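You operate a simulated robot arm through the tools that you are given. There is no shell and no other tool. Be economical: measure what you need, move in short steps, check, and stop when the job is done.

The job below is to be done with a simulated robot arm. You get a single attempt, and the scene is never put back.

Task
Free the three turn knobs on the door flap and run the zip open.

It is judged by the outcome, as a careful person would: the job done as asked, and still so three seconds after it is handed in. It fails if anything else is knocked over, pushed out of place, dropped, spilled or broken.

Robot
A 6-joint arm with a two-finger parallel gripper, fixed in place. Base frame: the origin is at the foot of the arm, x ahead of it, y to its left, z up. Units: mm, degrees, N and s.
With the tool pointing down near the work surface it reaches from about 420 to 860 mm from the base axis. Its first joint turns from -115.0 to 115.0 degrees. Payload 4.2 kg.
Tool frame: the origin (TCP) lies between the finger pads and is the grasp point; the fingertips stand 23 mm ahead of it; z points along the fingers, y is the line along which they close. The gripper opens to 94 mm. The fingers are 38 mm wide and 10 mm thick; the gripper's body (54 by 96 mm) begins 39 mm behind the TCP.
Orientation is that of the tool frame in the base frame, as a unit quaternion [x, y, z, w]. With the fingers straight down and closing along the base's y, the tool's x points along the base's -x, its y along +y and its z along -z.

Tools
- The arm moves only by the tool play_rows. Its argument "deltas" is a list of rows, each a list of 3 entries, a list of its own where there are three numbers: the shift along the tool's x, y, z in mm, then the turn, a rotation vector about the tool's x, y, z in degrees, then the opening, from 0 (shut) to 1 (fully open). In form: [[[x, y, z], [rx, ry, rz], claw], ...]. A call has 1 to 8 rows; each row is the pose to reach, as a shift and turn from the pose commanded when the call began, along the tool's axes at that moment. Each row takes 0.2 s and may step no farther than 50 mm and 8.6 degrees from the row before; otherwise, or with a gripper value out of range, the whole call is refused. A pose out of reach is approached as far as the arm can. The call stops where the force on the tool passes 40 N (or 10 N more than at its start, if that is more) or the arm is blocked; 0.2 s more then pass. The fingers move at their own pace (about 108 mm/s each) and stop on an object; they squeeze with about 30 N. The grip force told is the motor's: it shows also when the fingers shut on nothing. Time passes only in rows, and 0.2 s behind the last, so rows that repeat a pose let the fingers close. The reply holds the time, the measured pose of the TCP, the force on the tool along the base axes, the opening and the grip force, in the units named above and with some noise, with the torque about the TCP (base axes, N m) and any sound that the robot's microphone picked up.
- Cameras (640 x 400 px; columns grow to the right, rows downward): "scene" is fixed at [220.5, 650.5, 1662.7]; the picture's right is [-0.84, -0.54, 0.00], its down [-0.26, 0.40, -0.88] and it looks along [0.48, -0.74, -0.48] (base axes); focal length 353 px, centre (320, 200). "wrist" rides on the gripper at [86, 16, -75] in the tool frame; the picture's right is [-0.18, 0.98, 0.00], its down [-0.58, -0.11, -0.81] and it looks along [-0.79, -0.15, 0.59] (tool axes); focal length 243 px, centre (320, 200). There is no depth. A picture from a camera that has moved, and an enlarged one, comes with that camera's place and axes in the base frame and with its lens.
- get_image(camera): a new picture of that camera. No time passes.
- raise_lower(by): slides the trunk up (or, below 0, down) by that many mm; the arm rides with it, the base frame stays. It gives what a move gives, with no picture.
- zoom(camera, box): a new picture of the part [left, top, right, bottom] of that camera's present view, enlarged. No time passes.
- close_job(): hands the job in; it is judged then, once.

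Go step by step. Nothing tells you positions but the pictures and the camera data: compare them with the known pose of the tool, close in by small moves and look again before you grip or let go. The budget is 120 turns and 76 pictures, counting those below and the enlarged ones. Unless the task says otherwise, let go and move clear before handing in, and close with one line.

The tools are called after "Request:" as name(argument=value, ...) on one line, values as JSON. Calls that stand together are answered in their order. play_rows: Moves the arm, as the interface text tells. Its arguments: {"type":"object","properties":{"deltas":{"type":"array"}},"required":["deltas"]} The other tools are called the same way: raise_lower (by) slides the trunk up or down; get_image (camera) takes a picture; zoom (camera, box) takes an enlarged picture of a part of a camera's view; close_job () hands the job in.

At the start:

```text
time: 0.0
tool_pos: [366.8, 344.3, 1480.4]
orientation: [0.0, 1.0, 0.0, 0.0]
ft_force: [-0.4, -0.1, -0.2]
torque: [0.0, 0.0, 0.03]
opening: 94.1
grasp_force: 0.1
trunk travel left (down, up): [-925.0, 65.0]
```

scene: 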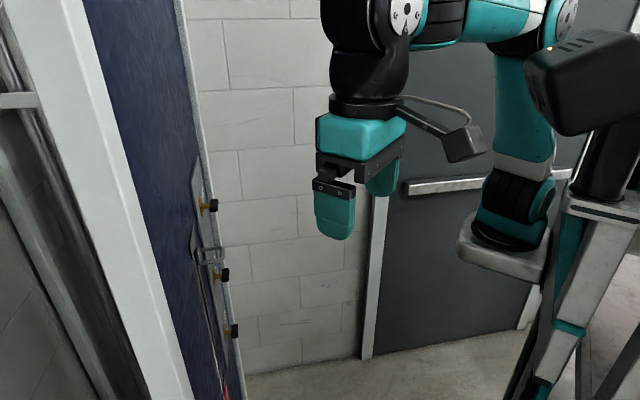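
wrist: 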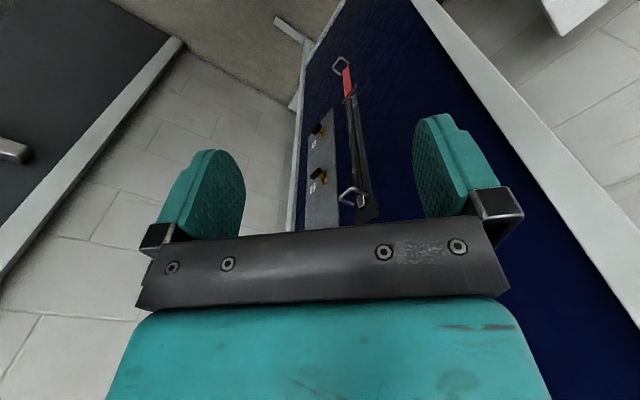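

I see a blue vertical panel with a zip running down it and three brass/black knobs on a grey strip at its edge. I'll look closer before moving.

Request:
zoom(camera="scene", box=[140, 160, 300, 400])

Request:
zoom(camera="wrist", box=[260, 30, 420, 230])

```text
1.67 times, centred on (220, 280) of scene
camera zoom: at [220.5, 650.5, 1662.7], right [-0.84, -0.54, 0.0], down [-0.26, 0.4, -0.88], along [0.48, -0.74, -0.48], focal length 589 px, centre (487, 67)
```

zoom: 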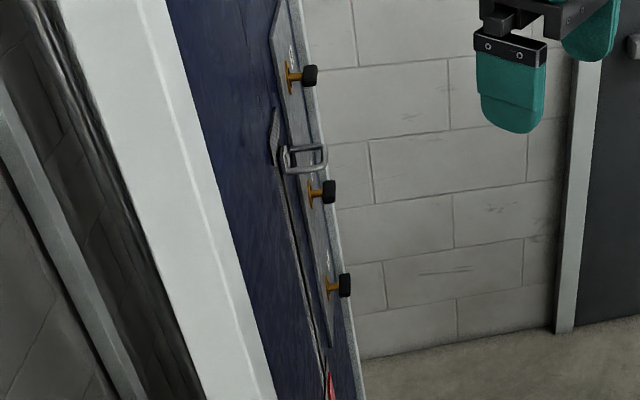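

```text
2.00 times, centred on (340, 130) of wrist
camera zoom: at [279.0, 359.7, 1557.3], right [0.18, 0.98, 0.0], down [0.58, -0.11, 0.81], along [0.79, -0.15, -0.59], focal length 485 px, centre (280, 340)
```

zoom: 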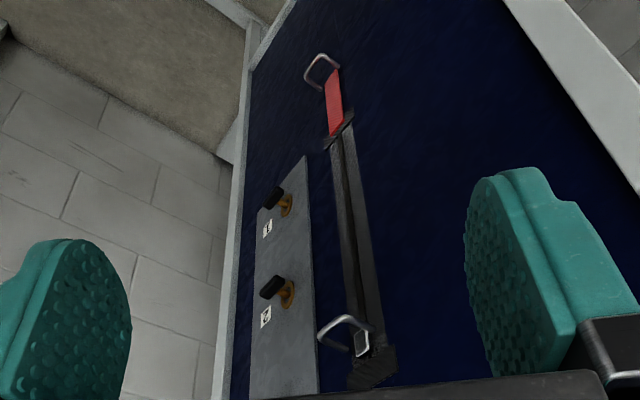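

Knobs triangulate to about (711, 265) at z ≈ 1331, 1156 and 987, pointing toward the robot. I'll turn the tool to face +x (forward) at a stand-off.

Request:
play_rows(deltas=[[[-15, -8, 0], [0, -8.5, 0], 1], [[-30, -16, 0], [0, -17, 0], 1], [[-45, -24, 0], [0, -25.5, 0], 1], [[-60, -32, 0], [0, -34, 0], 1], [[-75, -40, 0], [0, -42.5, 0], 1], [[-90, -48, 0], [0, -51, 0], 1], [[-105, -56, 0], [0, -59.5, 0], 1], [[-120, -64, 0], [0, -68, 0], 1]])

```text
time: 2.0
tool_pos: [511.9, 271.3, 1504.9]
orientation: [0.052, 0.825, 0.02, 0.562]
ft_force: [-0.6, 0.9, 0.0]
torque: [0.02, 0.01, 0.02]
opening: 93.9
grasp_force: 0.0
out of reach, approached as far as the arm can: row 1
trunk travel left (down, up): [-925.0, 65.0]
stopped in row 8: the arm was blocked; the commanded pose is now the measured one
```

The turn is nearly done but the arm stopped; I'll look at where it stands.

Request:
get_image(camera="scene")

Request:
get_image(camera="wrist")

```text
71 pictures are left
```

scene: 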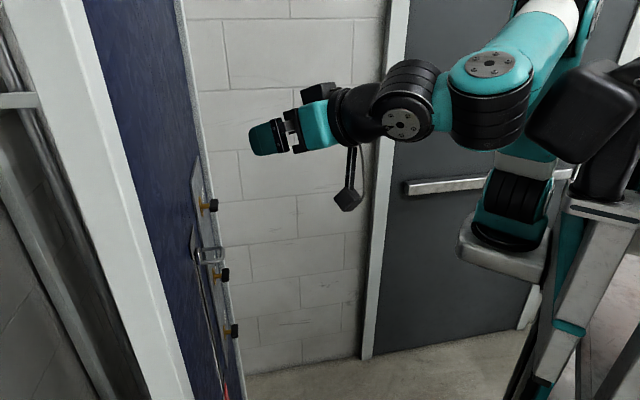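

```text
70 pictures are left
camera wrist: at [411.9, 299.3, 1455.3], right [0.13, 0.96, 0.26], down [-0.55, -0.15, 0.82], along [0.83, -0.25, 0.5], focal length 243 px, centre (320, 200)
```

wrist: 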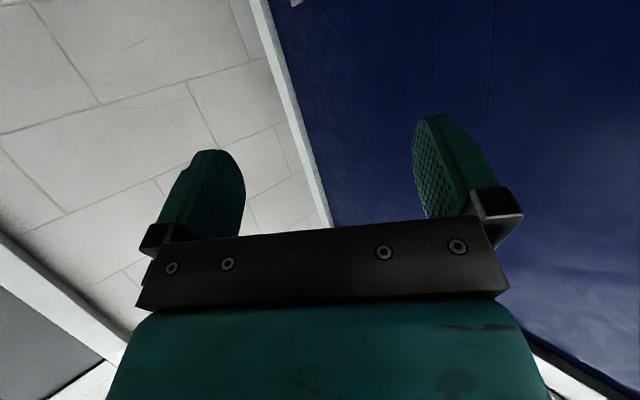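

I'll lower the trunk so the gripper sits near the top knob's height, then straighten the tool.

Request:
raise_lower(by=-250)

Request:
play_rows(deltas=[[[0, 0, 0], [-1, -7, -2], 1], [[0, 0, 0], [-1.8, -14, -4], 1], [[0, 0, 0], [-2.6, -21.5, -5.9], 1]])

Request:
get_image(camera="wrist")

```text
time: 4.6
tool_pos: [513.3, 271.4, 1252.9]
orientation: [0.053, 0.825, 0.017, 0.562]
ft_force: [-0.2, -0.2, 1.0]
torque: [-0.02, 0.01, 0.01]
opening: 94.1
grasp_force: 0.0
trunk travel left (down, up): [-675.0, 315.0]
```

```text
time: 5.4
tool_pos: [530.5, 272.0, 1254.3]
orientation: [-0.008, 0.709, 0.0, 0.705]
ft_force: [-0.1, -1.0, -0.1]
torque: [0.02, 0.0, 0.01]
opening: 93.8
grasp_force: 0.2
out of reach, approached as far as the arm can: row 3
trunk travel left (down, up): [-675.0, 315.0]
```

```text
69 pictures are left
camera wrist: at [454.5, 284.6, 1170.4], right [-0.01, 0.98, 0.17], down [-0.8, -0.11, 0.59], along [0.6, -0.13, 0.79], focal length 243 px, centre (320, 200)
```

wrist: 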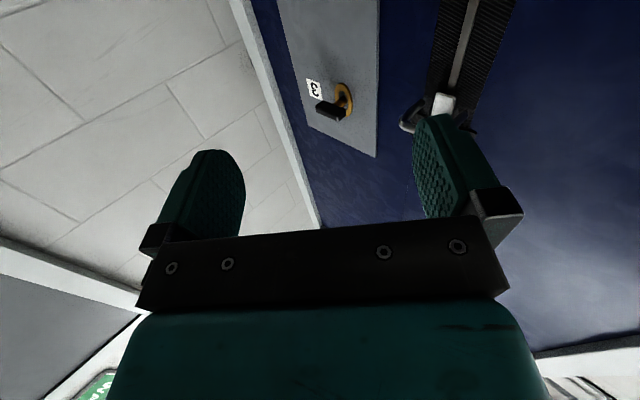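

Request:
zoom(camera="wrist", box=[280, 0, 500, 150])

Request:
zoom(camera="scene", box=[180, 170, 250, 400])

```text
2.67 times, centred on (390, 75) of wrist
camera zoom: at [454.5, 284.6, 1170.4], right [-0.01, 0.98, 0.17], down [-0.8, -0.11, 0.59], along [0.6, -0.13, 0.79], focal length 647 px, centre (133, 533)
```

zoom: 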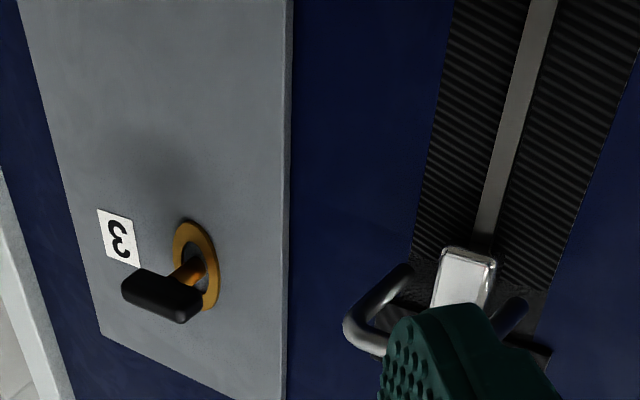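

```text
1.74 times, centred on (215, 285) of scene
camera zoom: at [220.5, 650.5, 1662.7], right [-0.84, -0.54, 0.0], down [-0.26, 0.4, -0.88], along [0.48, -0.74, -0.48], focal length 615 px, centre (503, 52)
```

zoom: 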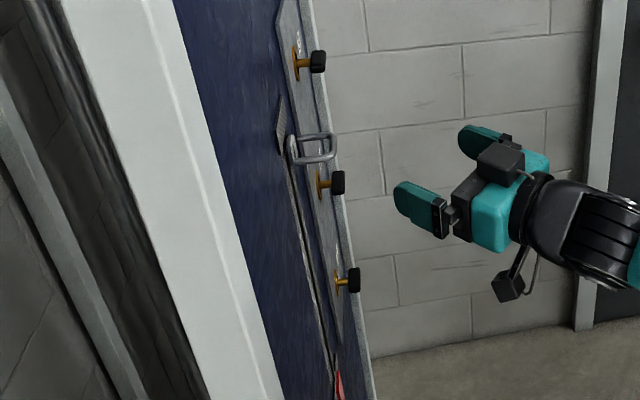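

Request:
raise_lower(by=-240)

Request:
zoom(camera="wrist", box=[260, 0, 500, 150])

```text
time: 7.9
tool_pos: [531.5, 270.1, 1013.8]
orientation: [-0.007, 0.71, -0.003, 0.704]
ft_force: [0.2, -0.2, 0.0]
torque: [-0.01, 0.02, 0.0]
opening: 94.2
grasp_force: 0.1
trunk travel left (down, up): [-435.0, 555.0]
```

```text
2.67 times, centred on (380, 75) of wrist
camera zoom: at [456.1, 283.7, 929.5], right [0.0, 0.99, 0.17], down [-0.8, -0.1, 0.59], along [0.6, -0.13, 0.79], focal length 647 px, centre (160, 533)
```

zoom: 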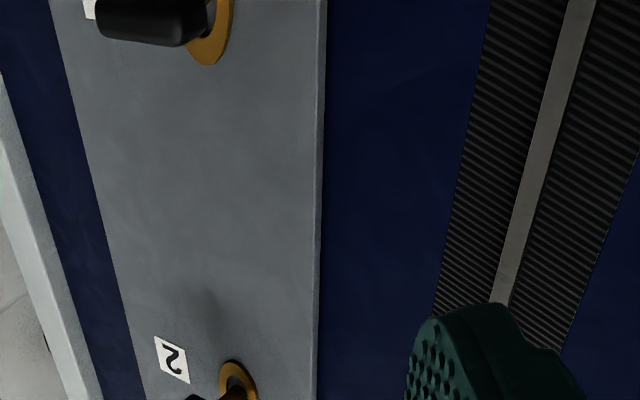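

The panel stands at about 45° (normal ≈ (-0.7,-0.7,0)); bars are horizontal across vertical eyelets, labelled 3, 2, (1) from top to bottom. I'll square the tool to the panel in front of the lowest knob at a stand-off.

Request:
play_rows(deltas=[[[2, -20, 10], [-7.5, 0, 0], 1], [[4, -40, 20], [-15, 0, 0], 1], [[6, -60, 30], [-22.5, 0, 0], 1], [[8, -80, 40], [-30, 0, 0], 1], [[10, -100, 50], [-37.5, 0, 0], 1], [[14, -115, 59], [-45, 0, 0], 1]])

Request:
get_image(camera="wrist")

Request:
get_image(camera="scene")

```text
time: 9.3
tool_pos: [588.6, 159.2, 999.9]
orientation: [-0.28, 0.656, 0.271, 0.647]
ft_force: [-0.8, 0.8, -0.2]
torque: [-0.01, 0.0, 0.0]
opening: 94.2
grasp_force: 0.1
trunk travel left (down, up): [-435.0, 555.0]
```

```text
65 pictures are left
camera wrist: at [524.4, 113.9, 916.9], right [-0.7, 0.69, 0.18], down [-0.48, -0.64, 0.6], along [0.52, 0.33, 0.78], focal length 243 px, centre (320, 200)
```

wrist: 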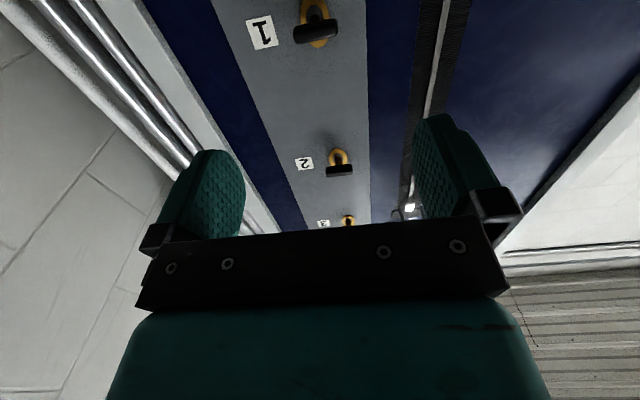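

```text
64 pictures are left
```

scene: 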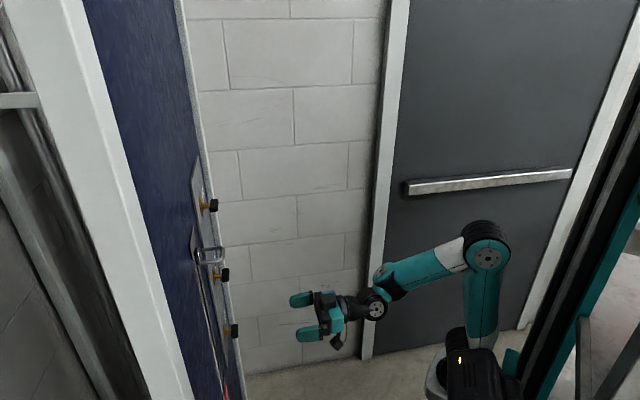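

Request:
zoom(camera="wrist", box=[220, 0, 440, 140])

Request:
play_rows(deltas=[[[0, 0, 0], [0, 0, 8], 1], [[0, 0, 0], [0, 0, 16], 1], [[0, 0, 0], [0, 0, 24], 1], [[0, 0, 0], [0, 0, 32], 1], [[0, 0, 0], [0, 0, 40], 1], [[0, 0, 0], [0, 0, 45], 1]])

Request:
play_rows(deltas=[[[0, 0, 0], [0, 0, 8], 0.7], [[0, 0, 0], [0, 0, 16], 0.7], [[0, 0, 0], [0, 0, 24], 0.7], [[0, 0, 0], [0, 0, 32], 0.7], [[0, 0, 0], [0, 0, 40], 0.7], [[0, 0, 0], [0, 0, 45], 0.7]])

Request:
get_image(camera="wrist")

```text
2.86 times, centred on (330, 70) of wrist
camera zoom: at [524.4, 113.9, 916.9], right [-0.7, 0.69, 0.18], down [-0.48, -0.64, 0.6], along [0.52, 0.33, 0.78], focal length 693 px, centre (291, 571)
```

zoom: 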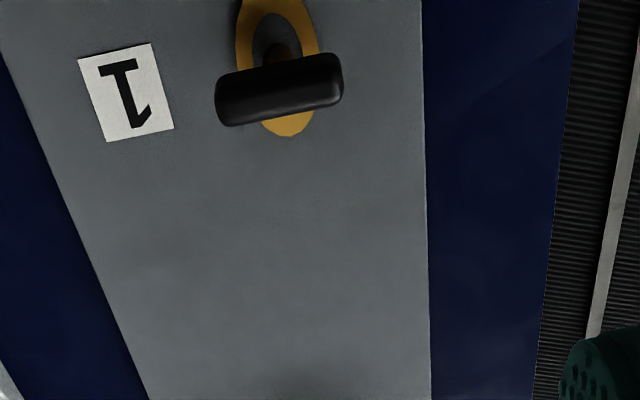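

```text
time: 10.7
tool_pos: [589.6, 157.0, 1000.6]
orientation: [-0.006, 0.713, 0.498, 0.493]
ft_force: [0.8, 0.3, 0.5]
torque: [-0.02, 0.02, -0.04]
opening: 94.1
grasp_force: 0.1
trunk travel left (down, up): [-435.0, 555.0]
```

```text
time: 12.1
tool_pos: [590.0, 157.8, 1000.9]
orientation: [0.268, 0.662, 0.648, 0.265]
ft_force: [0.1, 0.5, 0.6]
torque: [-0.02, 0.01, 0.0]
opening: 65.7
grasp_force: 0.0
trunk travel left (down, up): [-435.0, 555.0]
```

```text
62 pictures are left
camera wrist: at [475.2, 164.7, 1019.9], right [0.14, -0.11, 0.98], down [-0.15, -0.98, -0.09], along [0.98, -0.13, -0.16], focal length 243 px, centre (320, 200)
```

wrist: 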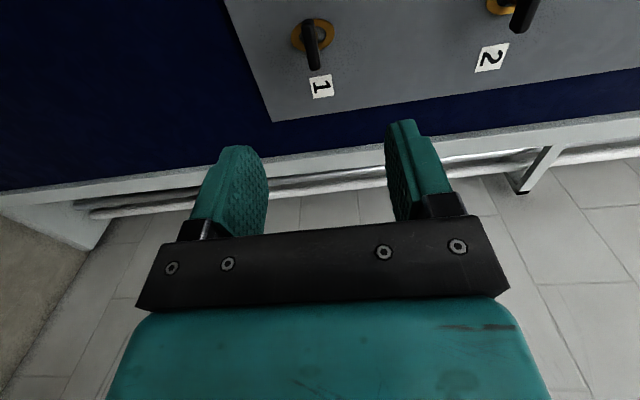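

Knob 1 is confirmed at about (705, 271, 991). I'll line up and approach to short of it, then look.

Request:
play_rows(deltas=[[[-1, -3, 30], [0, 0, 0], 0.5], [[-2, -5, 60], [0, 0, 0], 0.5], [[-3, -7, 90], [0, 0, 0], 0.5], [[-3.4, -7, 110], [0, 0, 0], 0.5]])

Request:
get_image(camera="wrist")

Request:
zoom(camera="scene", box=[190, 260, 350, 400])

```text
time: 13.1
tool_pos: [669.3, 233.9, 992.1]
orientation: [0.267, 0.662, 0.649, 0.264]
ft_force: [0.1, 0.1, 0.8]
torque: [0.0, -0.01, 0.0]
opening: 47.2
grasp_force: 0.1
trunk travel left (down, up): [-435.0, 555.0]
```

```text
61 pictures are left
camera wrist: at [554.5, 239.8, 1011.3], right [0.14, -0.11, 0.98], down [-0.15, -0.98, -0.09], along [0.98, -0.13, -0.16], focal length 243 px, centre (320, 200)
```

wrist: 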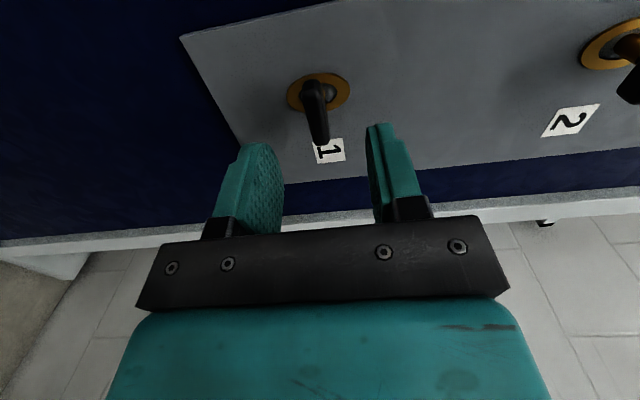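

```text
2.86 times, centred on (270, 330) of scene
camera zoom: at [220.5, 650.5, 1662.7], right [-0.84, -0.54, 0.0], down [-0.26, 0.4, -0.88], along [0.48, -0.74, -0.48], focal length 1010 px, centre (463, -171)
```

zoom: 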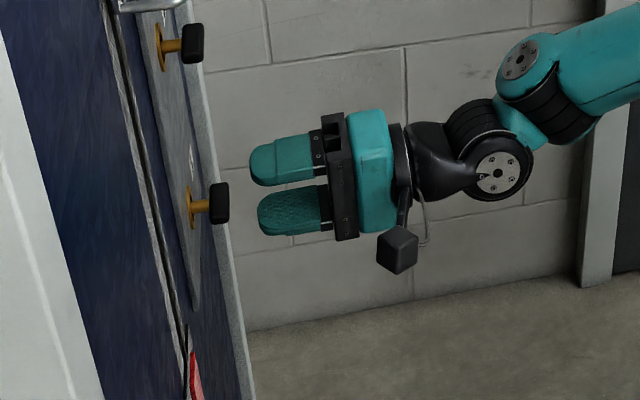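

The bar sits centred between the fingers; fingertips are ~28 mm short. I'll advance 36 mm and close.

Request:
play_rows(deltas=[[[0, 0, 12], [0, 0, 0], 0.5], [[0, 0, 24], [0, 0, 0], 0.5], [[0, 0, 36], [0, 0, 0], 0.5], [[0, 0, 36], [0, 0, 0], 0.5]])

Request:
get_image(camera="wrist")

Request:
zoom(camera="scene", box=[190, 260, 350, 400])

```text
time: 14.1
tool_pos: [693.3, 258.6, 991.9]
orientation: [0.267, 0.661, 0.649, 0.265]
ft_force: [0.9, 0.4, -0.2]
torque: [0.0, -0.02, 0.04]
opening: 47.2
grasp_force: 0.0
trunk travel left (down, up): [-435.0, 555.0]
```

```text
59 pictures are left
camera wrist: at [578.7, 266.2, 1009.9], right [0.14, -0.11, 0.98], down [-0.15, -0.99, -0.09], along [0.98, -0.13, -0.16], focal length 243 px, centre (320, 200)
```

wrist: 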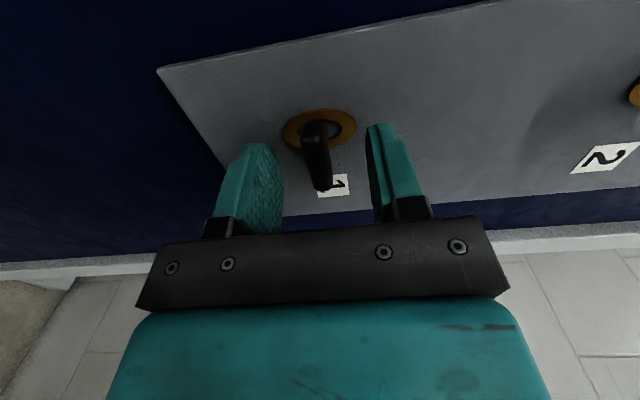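

```text
2.86 times, centred on (270, 330) of scene
camera zoom: at [220.5, 650.5, 1662.7], right [-0.84, -0.54, 0.0], down [-0.26, 0.4, -0.88], along [0.48, -0.74, -0.48], focal length 1010 px, centre (463, -171)
```

zoom: 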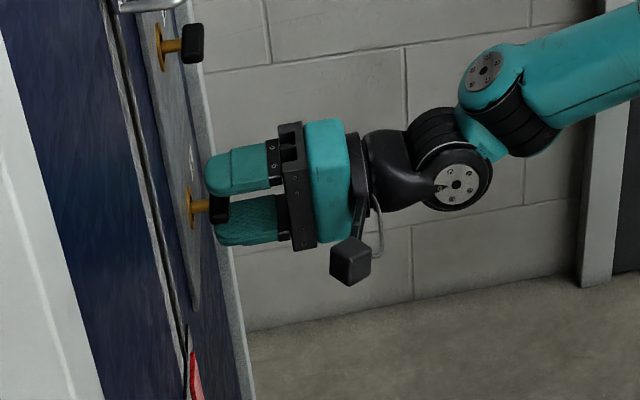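

Request:
play_rows(deltas=[[[0, 0, 2], [0, 0, 0], 0.3], [[0, 0, 2], [0, 0, 0], 0.0], [[0, 0, 2], [0, 0, 0], 0.0]])

Request:
zoom(camera="scene", box=[190, 260, 350, 400])

```text
time: 14.9
tool_pos: [694.6, 262.0, 991.0]
orientation: [0.267, 0.663, 0.648, 0.264]
ft_force: [-2.1, -1.3, -5.8]
torque: [0.44, -0.48, -0.08]
opening: 11.3
grasp_force: 44.6
trunk travel left (down, up): [-435.0, 555.0]
```

```text
2.86 times, centred on (270, 330) of scene
camera zoom: at [220.5, 650.5, 1662.7], right [-0.84, -0.54, 0.0], down [-0.26, 0.4, -0.88], along [0.48, -0.74, -0.48], focal length 1010 px, centre (463, -171)
```

zoom: 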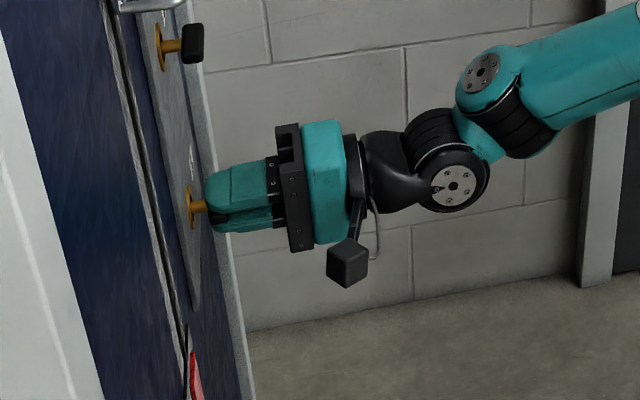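

Gripped (11 mm bar). I'll turn gently and watch the torque.

Request:
play_rows(deltas=[[[0, 0, 0], [0, 0, -5], 0], [[0, 0, 0], [0, 0, -10], 0], [[0, 0, 0], [0, 0, -15], 0]])

```text
time: 15.7
tool_pos: [694.6, 261.1, 991.4]
orientation: [0.178, 0.691, 0.608, 0.348]
ft_force: [-13.2, -8.4, -10.4]
torque: [0.57, -0.56, -0.79]
opening: 11.2
grasp_force: 45.2
trunk travel left (down, up): [-435.0, 555.0]
```

Request:
play_rows(deltas=[[[0, 0, -0.5], [0, 0, -7], 0], [[0, 0, -1], [0, 0, -14], 0], [[0, 0, -1], [0, 0, -21], 0]])

Request:
zoom(camera="wrist", box=[200, 60, 440, 240])

```text
time: 16.5
tool_pos: [694.5, 262.5, 990.5]
orientation: [0.049, 0.712, 0.534, 0.453]
ft_force: [-5.5, 1.8, -11.9]
torque: [0.73, -0.73, -0.74]
opening: 10.8
grasp_force: 45.3
trunk travel left (down, up): [-435.0, 555.0]
```

```text
2.22 times, centred on (320, 150) of wrist
camera zoom: at [584.9, 262.5, 955.7], right [-0.3, 0.31, 0.9], down [-0.18, -0.95, 0.27], along [0.94, -0.08, 0.34], focal length 539 px, centre (320, 311)
```

zoom: 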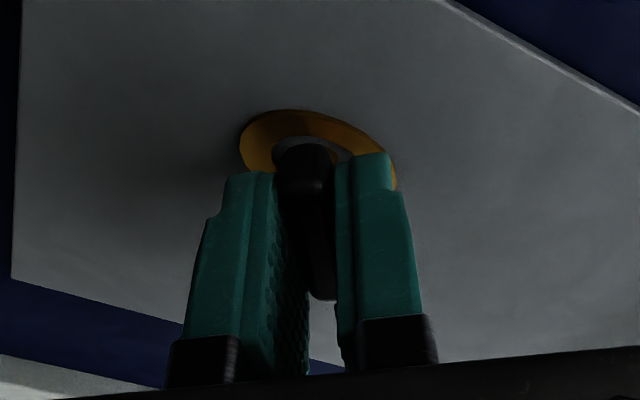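

The bar follows. Continuing the turn toward vertical.

Request:
play_rows(deltas=[[[0, 0, 0], [0, 0, -7], 0], [[0, 0, 0], [0, 0, -14], 0], [[0, 0, 0], [0, 0, -21], 0], [[0, 0, 0], [0, 0, -28], 0]])

Request:
play_rows(deltas=[[[0, 0, 0], [0, 0, -7], 0], [[0, 0, 0], [0, 0, -14], 0], [[0, 0, 0], [0, 0, -20], 0], [[0, 0, 0], [0, 0, -25], 0]])

Request:
zoom(camera="wrist", box=[200, 60, 440, 240])

```text
time: 17.5
tool_pos: [694.3, 262.7, 991.0]
orientation: [-0.126, 0.703, 0.409, 0.569]
ft_force: [0.3, 13.6, -4.5]
torque: [-1.03, 1.06, 0.19]
opening: 10.7
grasp_force: 44.6
trunk travel left (down, up): [-435.0, 555.0]
```

```text
time: 18.5
tool_pos: [694.1, 262.4, 990.6]
orientation: [-0.275, 0.658, 0.278, 0.643]
ft_force: [-3.0, 19.4, -1.0]
torque: [-0.83, 0.88, -0.5]
opening: 11.1
grasp_force: 45.3
trunk travel left (down, up): [-435.0, 555.0]
```

```text
2.22 times, centred on (320, 150) of wrist
camera zoom: at [628.3, 219.1, 908.0], right [-0.7, 0.68, 0.2], down [-0.47, -0.65, 0.59], along [0.53, 0.33, 0.78], focal length 539 px, centre (320, 311)
```

zoom: 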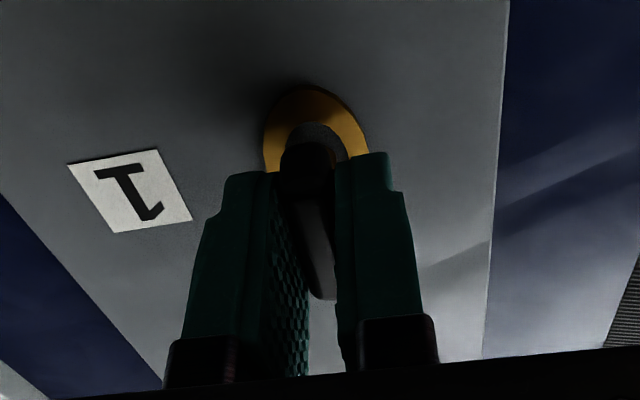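

Bar is vertical now and torque flipped past a detent. I'll release and back off to check.

Request:
play_rows(deltas=[[[0, 0, 0], [0, 0, 0], 0.4], [[0, 0, 0], [0, 0, 0], 0.4], [[0, 0, -30], [0, 0, 0], 0.5], [[0, 0, -60], [0, 0, 0], 0.5], [[0, 0, -90], [0, 0, 0], 0.5]])

Request:
get_image(camera="wrist")

```text
time: 19.7
tool_pos: [632.3, 194.7, 994.2]
orientation: [-0.273, 0.658, 0.277, 0.645]
ft_force: [-0.1, -0.5, 0.1]
torque: [-0.01, 0.02, 0.0]
opening: 46.8
grasp_force: 0.0
trunk travel left (down, up): [-435.0, 555.0]
```

```text
54 pictures are left
camera wrist: at [565.5, 153.1, 910.5], right [-0.7, 0.69, 0.2], down [-0.47, -0.65, 0.59], along [0.54, 0.32, 0.78], focal length 243 px, centre (320, 200)
```

wrist: 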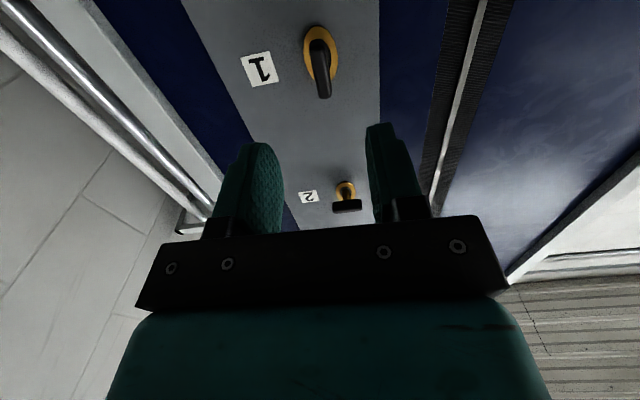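

Knob 1 now stands vertical, in line with its eyelet. Next I go up 170 mm to knob 2 and roll back for the same grip.

Request:
raise_lower(by=170)

Request:
play_rows(deltas=[[[0, 0, 0], [0, 0, 8], 0.5], [[0, 0, 0], [0, 0, 16], 0.5], [[0, 0, 0], [0, 0, 24], 0.5], [[0, 0, 0], [0, 0, 32], 0.5], [[0, 0, 0], [0, 0, 40], 0.5], [[0, 0, 0], [0, 0, 45], 0.5]])

Request:
play_rows(deltas=[[[0, 0, 0], [0, 0, 8], 0.5], [[0, 0, 0], [0, 0, 16], 0.5], [[0, 0, 0], [0, 0, 24], 0.5], [[0, 0, 0], [0, 0, 32], 0.5], [[0, 0, 0], [0, 0, 40], 0.5], [[0, 0, 0], [0, 0, 45], 0.5]])

Request:
get_image(camera="wrist")

Request:
zoom(camera="scene", box=[190, 210, 350, 350])

```text
time: 21.6
tool_pos: [632.3, 196.0, 1163.2]
orientation: [-0.273, 0.659, 0.277, 0.644]
ft_force: [-0.4, -0.5, 0.3]
torque: [0.02, 0.01, -0.01]
opening: 47.0
grasp_force: 0.0
trunk travel left (down, up): [-605.0, 385.0]
```

```text
time: 23.0
tool_pos: [631.5, 196.6, 1163.9]
orientation: [0.001, 0.714, 0.503, 0.488]
ft_force: [0.5, -0.9, -0.1]
torque: [-0.01, 0.03, 0.03]
opening: 47.2
grasp_force: 0.0
trunk travel left (down, up): [-605.0, 385.0]
```

```text
time: 24.4
tool_pos: [631.2, 197.6, 1162.3]
orientation: [0.273, 0.659, 0.652, 0.258]
ft_force: [0.9, 0.3, 0.5]
torque: [-0.04, 0.02, 0.02]
opening: 47.0
grasp_force: 0.0
trunk travel left (down, up): [-605.0, 385.0]
```

```text
53 pictures are left
camera wrist: at [517.3, 202.8, 1184.0], right [0.15, -0.13, 0.98], down [-0.15, -0.98, -0.1], along [0.98, -0.13, -0.17], focal length 243 px, centre (320, 200)
```

wrist: 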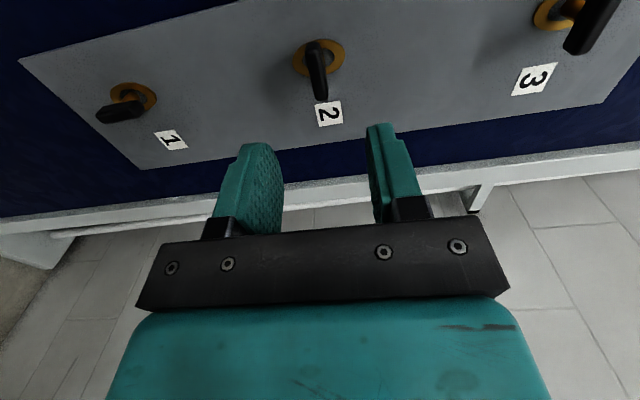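

```text
2.86 times, centred on (270, 280) of scene
camera zoom: at [220.5, 650.5, 1662.7], right [-0.84, -0.54, 0.0], down [-0.26, 0.4, -0.88], along [0.48, -0.74, -0.48], focal length 1010 px, centre (463, -29)
```

zoom: 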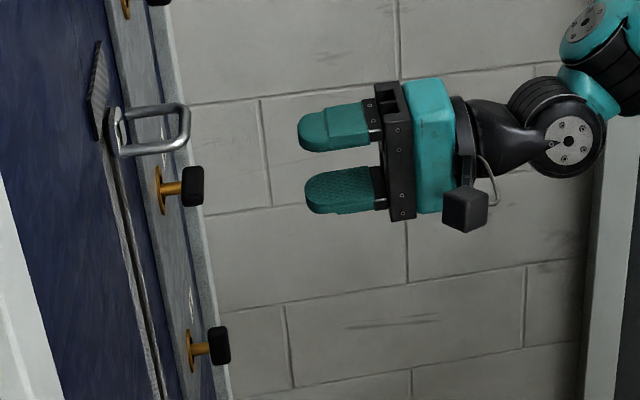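

Knob 2 lines up at about z = 1161. Advancing 90 mm and gripping.

Request:
play_rows(deltas=[[[-0.7, 0, 30], [0, 0, 0], 0.5], [[-0.7, 0, 60], [0, 0, 0], 0.5], [[-0.7, 0, 80], [0, 0, 0], 0.5], [[-0.7, 0, 90], [0, 0, 0], 0.5], [[-0.7, 0, 90], [0, 0, 0], 0.5]])

Request:
get_image(camera="wrist")

```text
time: 25.6
tool_pos: [695.0, 261.5, 1161.6]
orientation: [0.273, 0.658, 0.652, 0.26]
ft_force: [-0.3, 0.2, 0.8]
torque: [0.0, 0.0, 0.02]
opening: 46.7
grasp_force: 0.1
trunk travel left (down, up): [-605.0, 385.0]
```

```text
51 pictures are left
camera wrist: at [580.8, 267.1, 1181.4], right [0.15, -0.12, 0.98], down [-0.15, -0.98, -0.1], along [0.98, -0.13, -0.17], focal length 243 px, centre (320, 200)
```

wrist: 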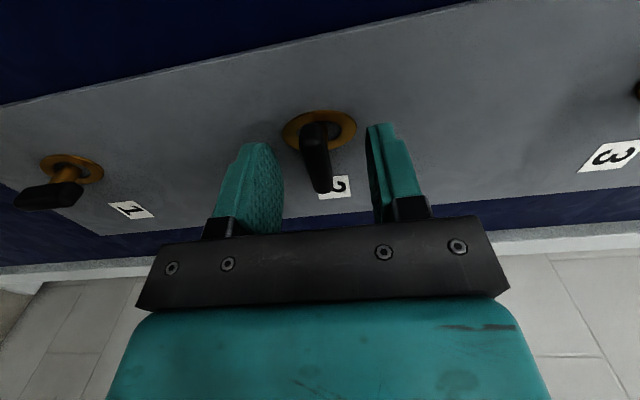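

Same relation as before with knob 1; gripping and turning in stages.

Request:
play_rows(deltas=[[[0, 0, 0], [0, 0, 0], 0.3], [[0, 0, 0], [0, 0, 0], 0.0], [[0, 0, 0], [0, 0, 0], 0.0], [[0, 0, 0], [0, 0, -7], 0], [[0, 0, 0], [0, 0, -14], 0], [[0, 0, 0], [0, 0, -21], 0], [[0, 0, 0], [0, 0, -28], 0]])

Request:
play_rows(deltas=[[[0, 0, 0], [0, 0, -7], 0], [[0, 0, 0], [0, 0, -14], 0], [[0, 0, 0], [0, 0, -21], 0], [[0, 0, 0], [0, 0, -28], 0]])

Request:
play_rows(deltas=[[[0, 0, 0], [0, 0, -8], 0], [[0, 0, 0], [0, 0, -16], 0], [[0, 0, 0], [0, 0, -24], 0], [[0, 0, 0], [0, 0, -32], 0], [[0, 0, 0], [0, 0, -34], 0]])

```text
time: 27.2
tool_pos: [695.4, 261.5, 1160.2]
orientation: [0.104, 0.706, 0.569, 0.409]
ft_force: [-3.0, 4.6, -10.4]
torque: [0.75, -0.73, -0.77]
opening: 11.1
grasp_force: 45.2
trunk travel left (down, up): [-605.0, 385.0]
```

```text
time: 28.2
tool_pos: [695.0, 260.7, 1161.2]
orientation: [-0.07, 0.711, 0.452, 0.534]
ft_force: [0.1, 7.5, -8.0]
torque: [-0.8, 0.78, 0.45]
opening: 10.9
grasp_force: 44.7
trunk travel left (down, up): [-605.0, 385.0]
```

```text
time: 29.4
tool_pos: [695.6, 262.5, 1161.0]
orientation: [-0.274, 0.659, 0.277, 0.644]
ft_force: [-14.2, 11.8, -6.3]
torque: [-0.99, 1.05, -0.39]
opening: 11.2
grasp_force: 45.0
trunk travel left (down, up): [-605.0, 385.0]
```

Turned the full 90° past the detent. Releasing, backing off and going up to knob 3.

Request:
play_rows(deltas=[[[0, 0, 0], [0, 0, 0], 0.4], [[0, 0, 0], [0, 0, 0], 0.4], [[0, 0, -30], [0, 0, 0], 0.5], [[0, 0, -60], [0, 0, 0], 0.5], [[0, 0, -90], [0, 0, 0], 0.5]])

Request:
raise_lower(by=170)

Request:
play_rows(deltas=[[[0, 0, 0], [0, 0, 8], 0.5], [[0, 0, 0], [0, 0, 16], 0.5], [[0, 0, 0], [0, 0, 24], 0.5], [[0, 0, 0], [0, 0, 32], 0.5], [[0, 0, 0], [0, 0, 40], 0.5], [[0, 0, 0], [0, 0, 45], 0.5]])

Request:
play_rows(deltas=[[[0, 0, 0], [0, 0, 8], 0.5], [[0, 0, 0], [0, 0, 16], 0.5], [[0, 0, 0], [0, 0, 24], 0.5], [[0, 0, 0], [0, 0, 32], 0.5], [[0, 0, 0], [0, 0, 40], 0.5], [[0, 0, 0], [0, 0, 45], 0.5]])

Request:
get_image(camera="wrist")

```text
time: 30.6
tool_pos: [633.0, 197.4, 1161.9]
orientation: [-0.273, 0.659, 0.277, 0.644]
ft_force: [0.5, 0.5, 1.0]
torque: [0.01, -0.05, -0.04]
opening: 47.1
grasp_force: 0.2
trunk travel left (down, up): [-605.0, 385.0]
```

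```text
time: 32.5
tool_pos: [632.4, 197.6, 1333.0]
orientation: [-0.273, 0.659, 0.277, 0.644]
ft_force: [-0.6, 0.5, -0.4]
torque: [-0.04, 0.01, -0.01]
opening: 47.0
grasp_force: 0.1
trunk travel left (down, up): [-775.0, 215.0]
```

```text
time: 33.9
tool_pos: [631.5, 196.5, 1331.9]
orientation: [0.0, 0.713, 0.504, 0.487]
ft_force: [0.0, 0.0, 0.0]
torque: [0.01, 0.03, 0.01]
opening: 47.2
grasp_force: 0.0
trunk travel left (down, up): [-775.0, 215.0]
```

```text
time: 35.3
tool_pos: [633.3, 197.0, 1331.8]
orientation: [0.274, 0.658, 0.652, 0.258]
ft_force: [-0.2, 0.3, 0.1]
torque: [0.01, -0.04, 0.03]
opening: 47.2
grasp_force: 0.0
trunk travel left (down, up): [-775.0, 215.0]
```

```text
50 pictures are left
camera wrist: at [518.0, 203.3, 1353.3], right [0.15, -0.13, 0.98], down [-0.15, -0.98, -0.1], along [0.98, -0.13, -0.17], focal length 243 px, centre (320, 200)
```

wrist: 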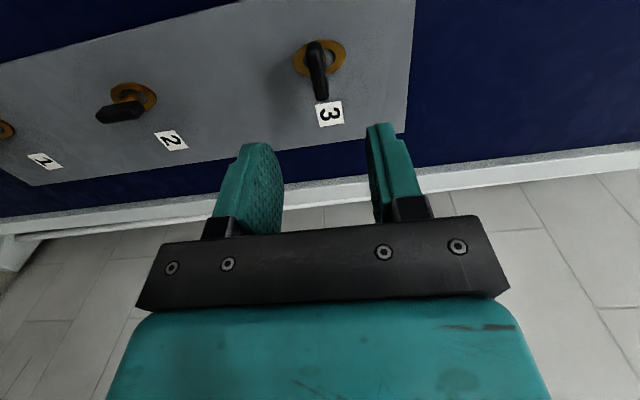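

Same geometry as knob 2; repeat the grip and turn.

Request:
play_rows(deltas=[[[-0.7, 0, 30], [0, 0, 0], 0.5], [[-0.7, 0, 60], [0, 0, 0], 0.5], [[-0.7, 0, 80], [0, 0, 0], 0.5], [[-0.7, 0, 90], [0, 0, 0], 0.5], [[-0.7, 0, 90], [0, 0, 0], 0.3], [[-0.7, 0, 90], [0, 0, 0], 0], [[-0.7, 0, 90], [0, 0, 0], 0]])

Request:
play_rows(deltas=[[[0, 0, 0], [0, 0, -7], 0], [[0, 0, 0], [0, 0, -14], 0], [[0, 0, 0], [0, 0, -21], 0], [[0, 0, 0], [0, 0, -28], 0]])

Request:
play_rows(deltas=[[[0, 0, 0], [0, 0, -7], 0], [[0, 0, 0], [0, 0, -14], 0], [[0, 0, 0], [0, 0, -21], 0], [[0, 0, 0], [0, 0, -28], 0]])

Request:
play_rows(deltas=[[[0, 0, 0], [0, 0, -8], 0], [[0, 0, 0], [0, 0, -16], 0], [[0, 0, 0], [0, 0, -24], 0], [[0, 0, 0], [0, 0, -32], 0], [[0, 0, 0], [0, 0, -34], 0]])

```text
time: 36.9
tool_pos: [695.3, 261.8, 1329.3]
orientation: [0.273, 0.66, 0.65, 0.259]
ft_force: [-0.3, 1.8, -4.7]
torque: [-0.02, -0.88, -0.11]
opening: 11.1
grasp_force: 45.0
trunk travel left (down, up): [-775.0, 215.0]
```

```text
time: 37.9
tool_pos: [694.6, 262.6, 1330.1]
orientation: [0.103, 0.705, 0.569, 0.41]
ft_force: [3.3, 6.7, -4.5]
torque: [0.74, -0.75, -0.82]
opening: 10.8
grasp_force: 44.7
trunk travel left (down, up): [-775.0, 215.0]
```

```text
time: 38.9
tool_pos: [695.2, 261.9, 1330.9]
orientation: [-0.07, 0.71, 0.453, 0.535]
ft_force: [-0.6, 7.5, -0.7]
torque: [-0.08, 0.08, -0.26]
opening: 10.9
grasp_force: 45.1
trunk travel left (down, up): [-775.0, 215.0]
```

```text
time: 40.1
tool_pos: [694.6, 263.1, 1332.5]
orientation: [-0.274, 0.658, 0.277, 0.644]
ft_force: [-5.4, 12.7, 7.8]
torque: [-0.92, 0.92, -0.51]
opening: 10.9
grasp_force: 44.6
trunk travel left (down, up): [-775.0, 215.0]
```

Knob 3 has turned as well. I'll release, back off, and look at all knobs and the zip slider.

Request:
play_rows(deltas=[[[0, 0, 0], [0, 0, 0], 0.4], [[0, 0, 0], [0, 0, 0], 0.4], [[0, 0, -30], [0, 0, 0], 0.5], [[0, 0, -60], [0, 0, 0], 0.5], [[0, 0, -90], [0, 0, 0], 0.5], [[0, 0, -120], [0, 0, 0], 0.5]])

Request:
get_image(camera="wrist")

Request:
zoom(camera="scene", box=[160, 180, 280, 350])

```text
time: 41.5
tool_pos: [611.2, 175.8, 1333.9]
orientation: [-0.274, 0.658, 0.277, 0.644]
ft_force: [-0.1, 0.7, -0.5]
torque: [0.0, -0.03, -0.02]
opening: 47.1
grasp_force: 0.1
trunk travel left (down, up): [-775.0, 215.0]
```

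```text
49 pictures are left
camera wrist: at [546.0, 132.3, 1250.0], right [-0.7, 0.69, 0.2], down [-0.47, -0.65, 0.59], along [0.54, 0.32, 0.78], focal length 243 px, centre (320, 200)
```

wrist: 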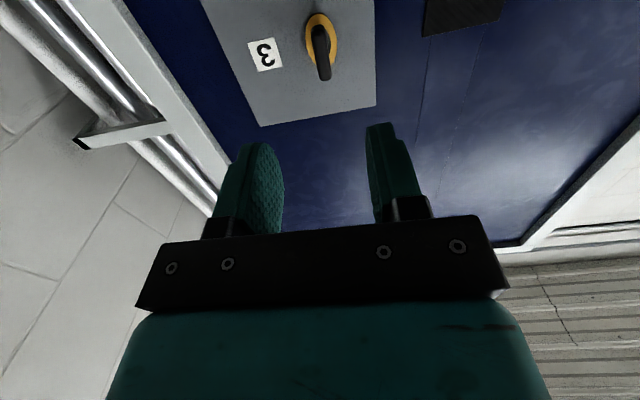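

```text
2.35 times, centred on (220, 265) of scene
camera zoom: at [220.5, 650.5, 1662.7], right [-0.84, -0.54, 0.0], down [-0.26, 0.4, -0.88], along [0.48, -0.74, -0.48], focal length 832 px, centre (555, 47)
```

zoom: 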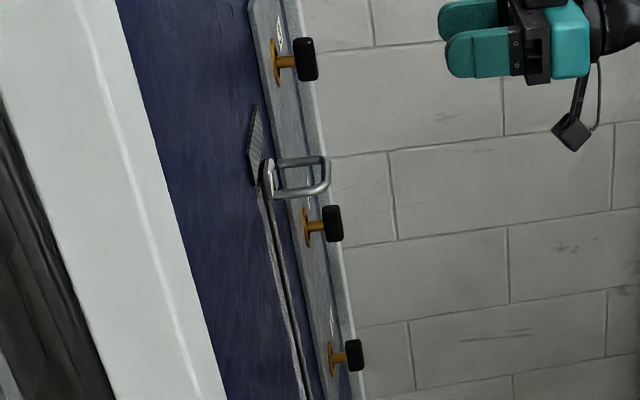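

All three bars are vertical. Now I'll shift across in front of the zip slider (about (640, 370, 1304)) and look at its pull ring.

Request:
play_rows(deltas=[[[15, 30, 0], [0, 0, 0], 0.8], [[30, 60, 0], [0, 0, 0], 0.8], [[45, 90, 0], [0, 0, 0], 0.8], [[60, 115, 0], [0, 0, 0], 0.8]])

Request:
get_image(camera="wrist")

Request:
get_image(camera="scene")

```text
time: 42.5
tool_pos: [527.4, 253.9, 1274.9]
orientation: [-0.274, 0.659, 0.278, 0.643]
ft_force: [0.5, -0.6, -0.5]
torque: [0.0, -0.03, 0.03]
opening: 75.4
grasp_force: 0.0
trunk travel left (down, up): [-775.0, 215.0]
```

```text
47 pictures are left
camera wrist: at [461.2, 210.7, 1191.8], right [-0.7, 0.68, 0.2], down [-0.47, -0.65, 0.59], along [0.53, 0.32, 0.78], focal length 243 px, centre (320, 200)
```

wrist: 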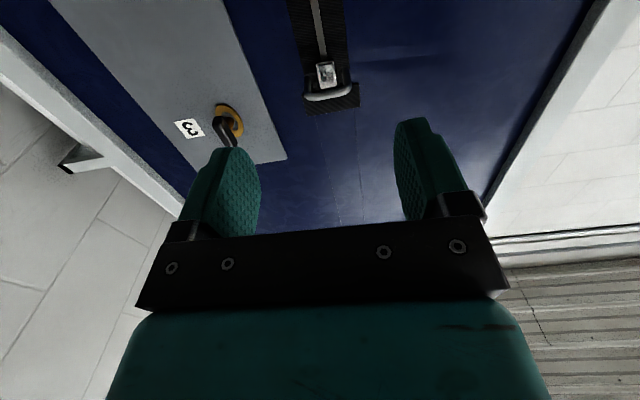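

```text
46 pictures are left
```

scene: 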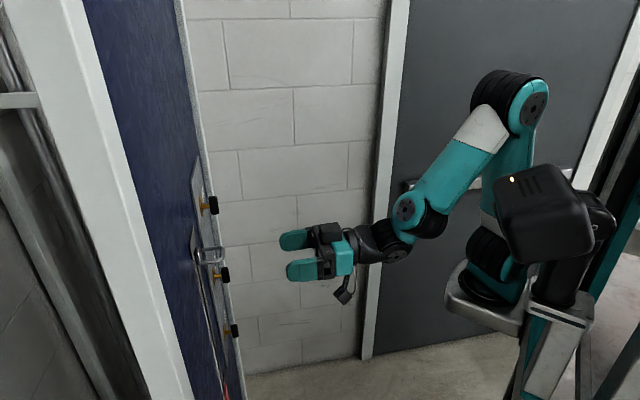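

Request:
zoom(camera="wrist", box=[260, 20, 400, 130])

Request:
zoom(camera="scene", box=[180, 210, 250, 290])

```text
3.64 times, centred on (330, 75) of wrist
camera zoom: at [461.2, 210.7, 1191.8], right [-0.7, 0.68, 0.2], down [-0.47, -0.65, 0.59], along [0.53, 0.32, 0.78], focal length 882 px, centre (284, 654)
```

zoom: 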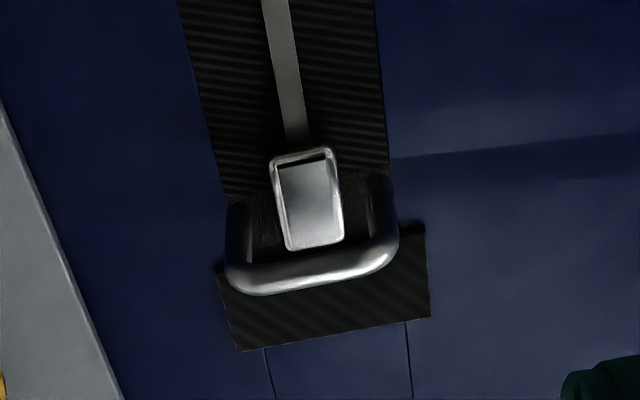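

```text
5.00 times, centred on (215, 250) of scene
camera zoom: at [220.5, 650.5, 1662.7], right [-0.84, -0.54, 0.0], down [-0.26, 0.4, -0.88], along [0.48, -0.74, -0.48], focal length 1767 px, centre (845, -50)
```

zoom: 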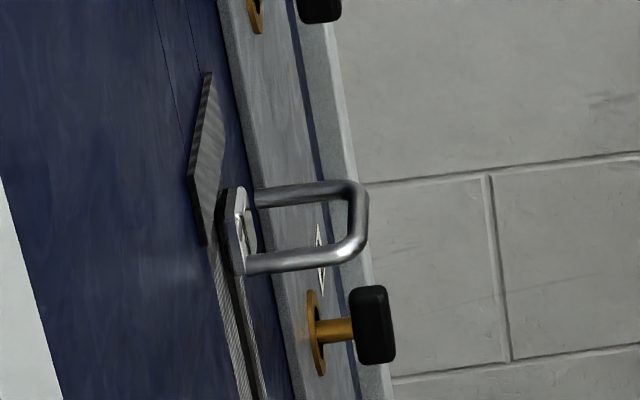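

The pull is a U-handle whose outer bar is horizontal at about (612, 343, 1303.5), 37 mm off the panel. I'll roll so the fingers close vertically on that bar.

Request:
play_rows(deltas=[[[-5, 0, 0], [0, 0, 8], 0.5], [[-10, 0, 0], [0, 0, 16], 0.5], [[-15, 0, 0], [0, 0, 24], 0.5], [[-20, 0, 0], [0, 0, 32], 0.5], [[-25, 0, 0], [0, 0, 40], 0.5], [[-29, 0, 0], [0, 0, 45], 0.5]])

Request:
play_rows(deltas=[[[0, 0, 0], [0, 0, 8], 0.5], [[0, 0, 0], [0, 0, 16], 0.5], [[0, 0, 0], [0, 0, 24], 0.5], [[0, 0, 0], [0, 0, 32], 0.5], [[0, 0, 0], [0, 0, 40], 0.5], [[0, 0, 0], [0, 0, 45], 0.5]])

Request:
get_image(camera="wrist")

Request:
zoom(camera="scene", box=[180, 190, 350, 310])

```text
time: 43.9
tool_pos: [530.7, 256.3, 1302.4]
orientation: [0.001, 0.713, 0.503, 0.488]
ft_force: [0.2, -0.3, 0.0]
torque: [0.03, 0.0, 0.02]
opening: 47.1
grasp_force: 0.1
trunk travel left (down, up): [-775.0, 215.0]
```

```text
time: 45.3
tool_pos: [528.9, 256.0, 1302.6]
orientation: [0.274, 0.659, 0.651, 0.259]
ft_force: [-0.5, 0.7, -0.1]
torque: [0.0, -0.03, -0.02]
opening: 46.9
grasp_force: 0.0
trunk travel left (down, up): [-775.0, 215.0]
```

```text
43 pictures are left
camera wrist: at [414.4, 261.9, 1324.1], right [0.15, -0.13, 0.98], down [-0.15, -0.98, -0.1], along [0.98, -0.13, -0.17], focal length 243 px, centre (320, 200)
```

wrist: 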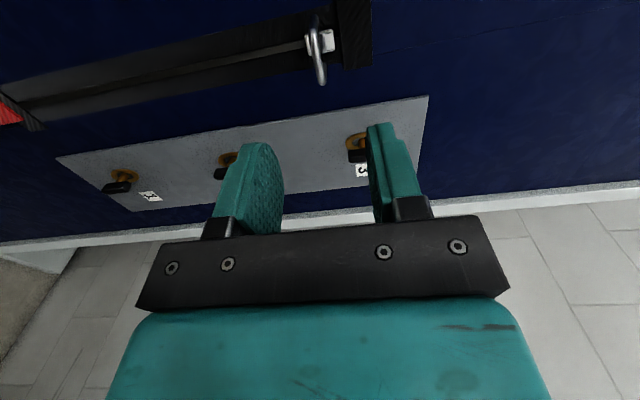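

```text
3.33 times, centred on (265, 250) of scene
camera zoom: at [220.5, 650.5, 1662.7], right [-0.84, -0.54, 0.0], down [-0.26, 0.4, -0.88], along [0.48, -0.74, -0.48], focal length 1178 px, centre (503, 33)
```

zoom: 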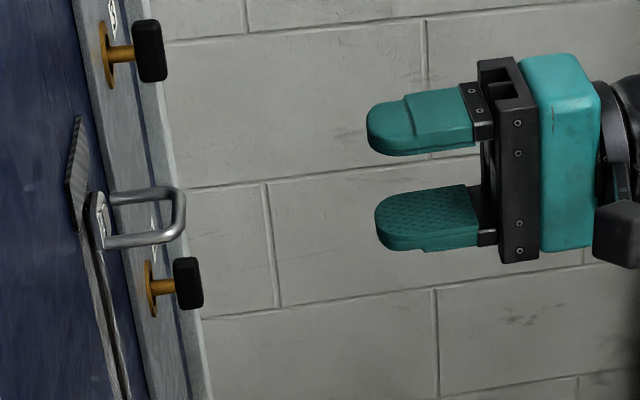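

Request:
play_rows(deltas=[[[1, 1, 30], [0, 0, 0], 0.5], [[2, 2, 60], [0, 0, 0], 0.5], [[2.7, 2.7, 80], [0, 0, 0], 0.5], [[2.7, 2.7, 80], [0, 0, 0], 0.5]])

Request:
get_image(camera="wrist")

Request:
zoom(camera="scene", box=[180, 190, 350, 310])

```text
time: 46.3
tool_pos: [584.0, 314.3, 1306.5]
orientation: [0.272, 0.659, 0.651, 0.259]
ft_force: [-0.3, 0.4, 0.2]
torque: [0.0, 0.01, -0.03]
opening: 47.2
grasp_force: 0.0
trunk travel left (down, up): [-775.0, 215.0]
```

```text
41 pictures are left
camera wrist: at [469.4, 320.9, 1325.8], right [0.15, -0.12, 0.98], down [-0.15, -0.98, -0.1], along [0.98, -0.13, -0.17], focal length 243 px, centre (320, 200)
```

wrist: 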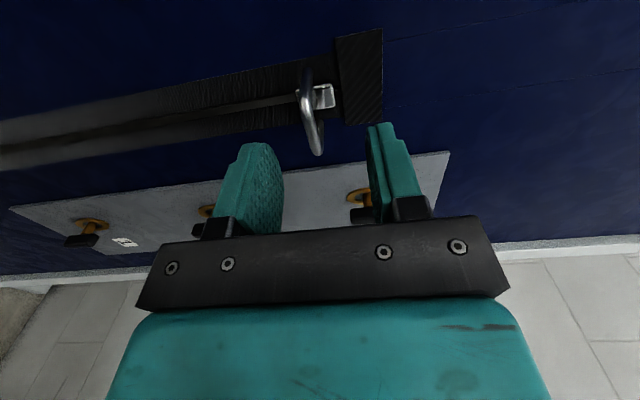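

```text
3.33 times, centred on (265, 250) of scene
camera zoom: at [220.5, 650.5, 1662.7], right [-0.84, -0.54, 0.0], down [-0.26, 0.4, -0.88], along [0.48, -0.74, -0.48], focal length 1178 px, centre (503, 33)
```

zoom: 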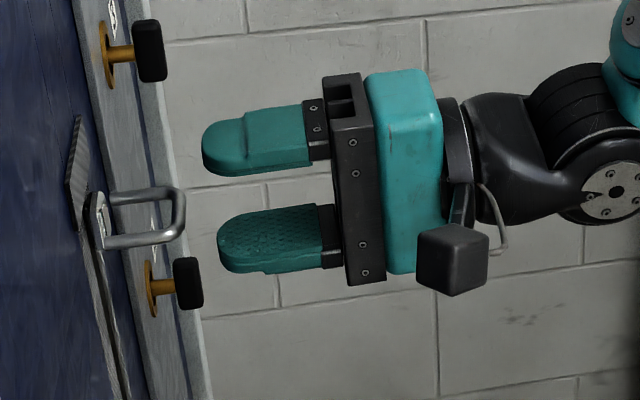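

Request:
play_rows(deltas=[[[0, -4, 10], [0, 0, 0], 0.5], [[0, -4, 20], [0, 0, 0], 0.5], [[0, -4, 30], [0, 0, 0], 0.5], [[0, -4, 30], [0, 0, 0], 0.5]])

Request:
get_image(camera="wrist")

Request:
zoom(camera="scene", box=[180, 190, 350, 310])

```text
time: 47.3
tool_pos: [605.0, 336.3, 1301.5]
orientation: [0.272, 0.659, 0.651, 0.26]
ft_force: [0.3, -0.1, -0.8]
torque: [0.01, 0.0, -0.02]
opening: 46.7
grasp_force: 0.2
trunk travel left (down, up): [-775.0, 215.0]
```

```text
39 pictures are left
camera wrist: at [490.1, 342.5, 1320.9], right [0.15, -0.12, 0.98], down [-0.15, -0.98, -0.1], along [0.98, -0.13, -0.17], focal length 243 px, centre (320, 200)
```

wrist: 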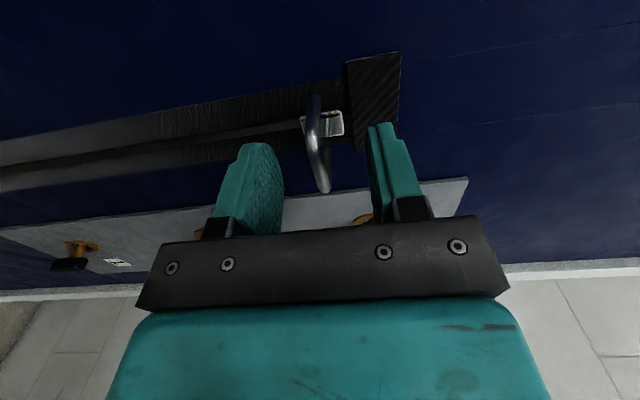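

```text
3.33 times, centred on (265, 250) of scene
camera zoom: at [220.5, 650.5, 1662.7], right [-0.84, -0.54, 0.0], down [-0.26, 0.4, -0.88], along [0.48, -0.74, -0.48], focal length 1178 px, centre (503, 33)
```

zoom: 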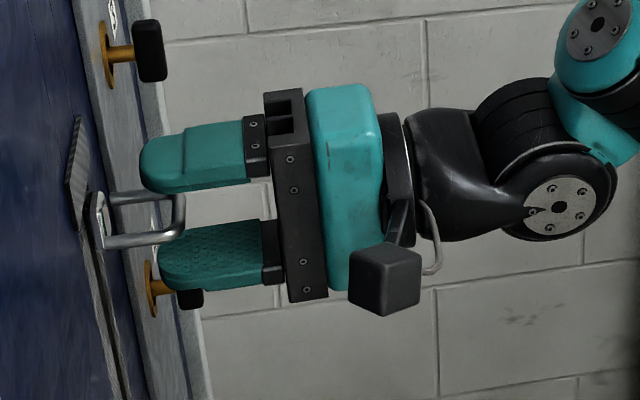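

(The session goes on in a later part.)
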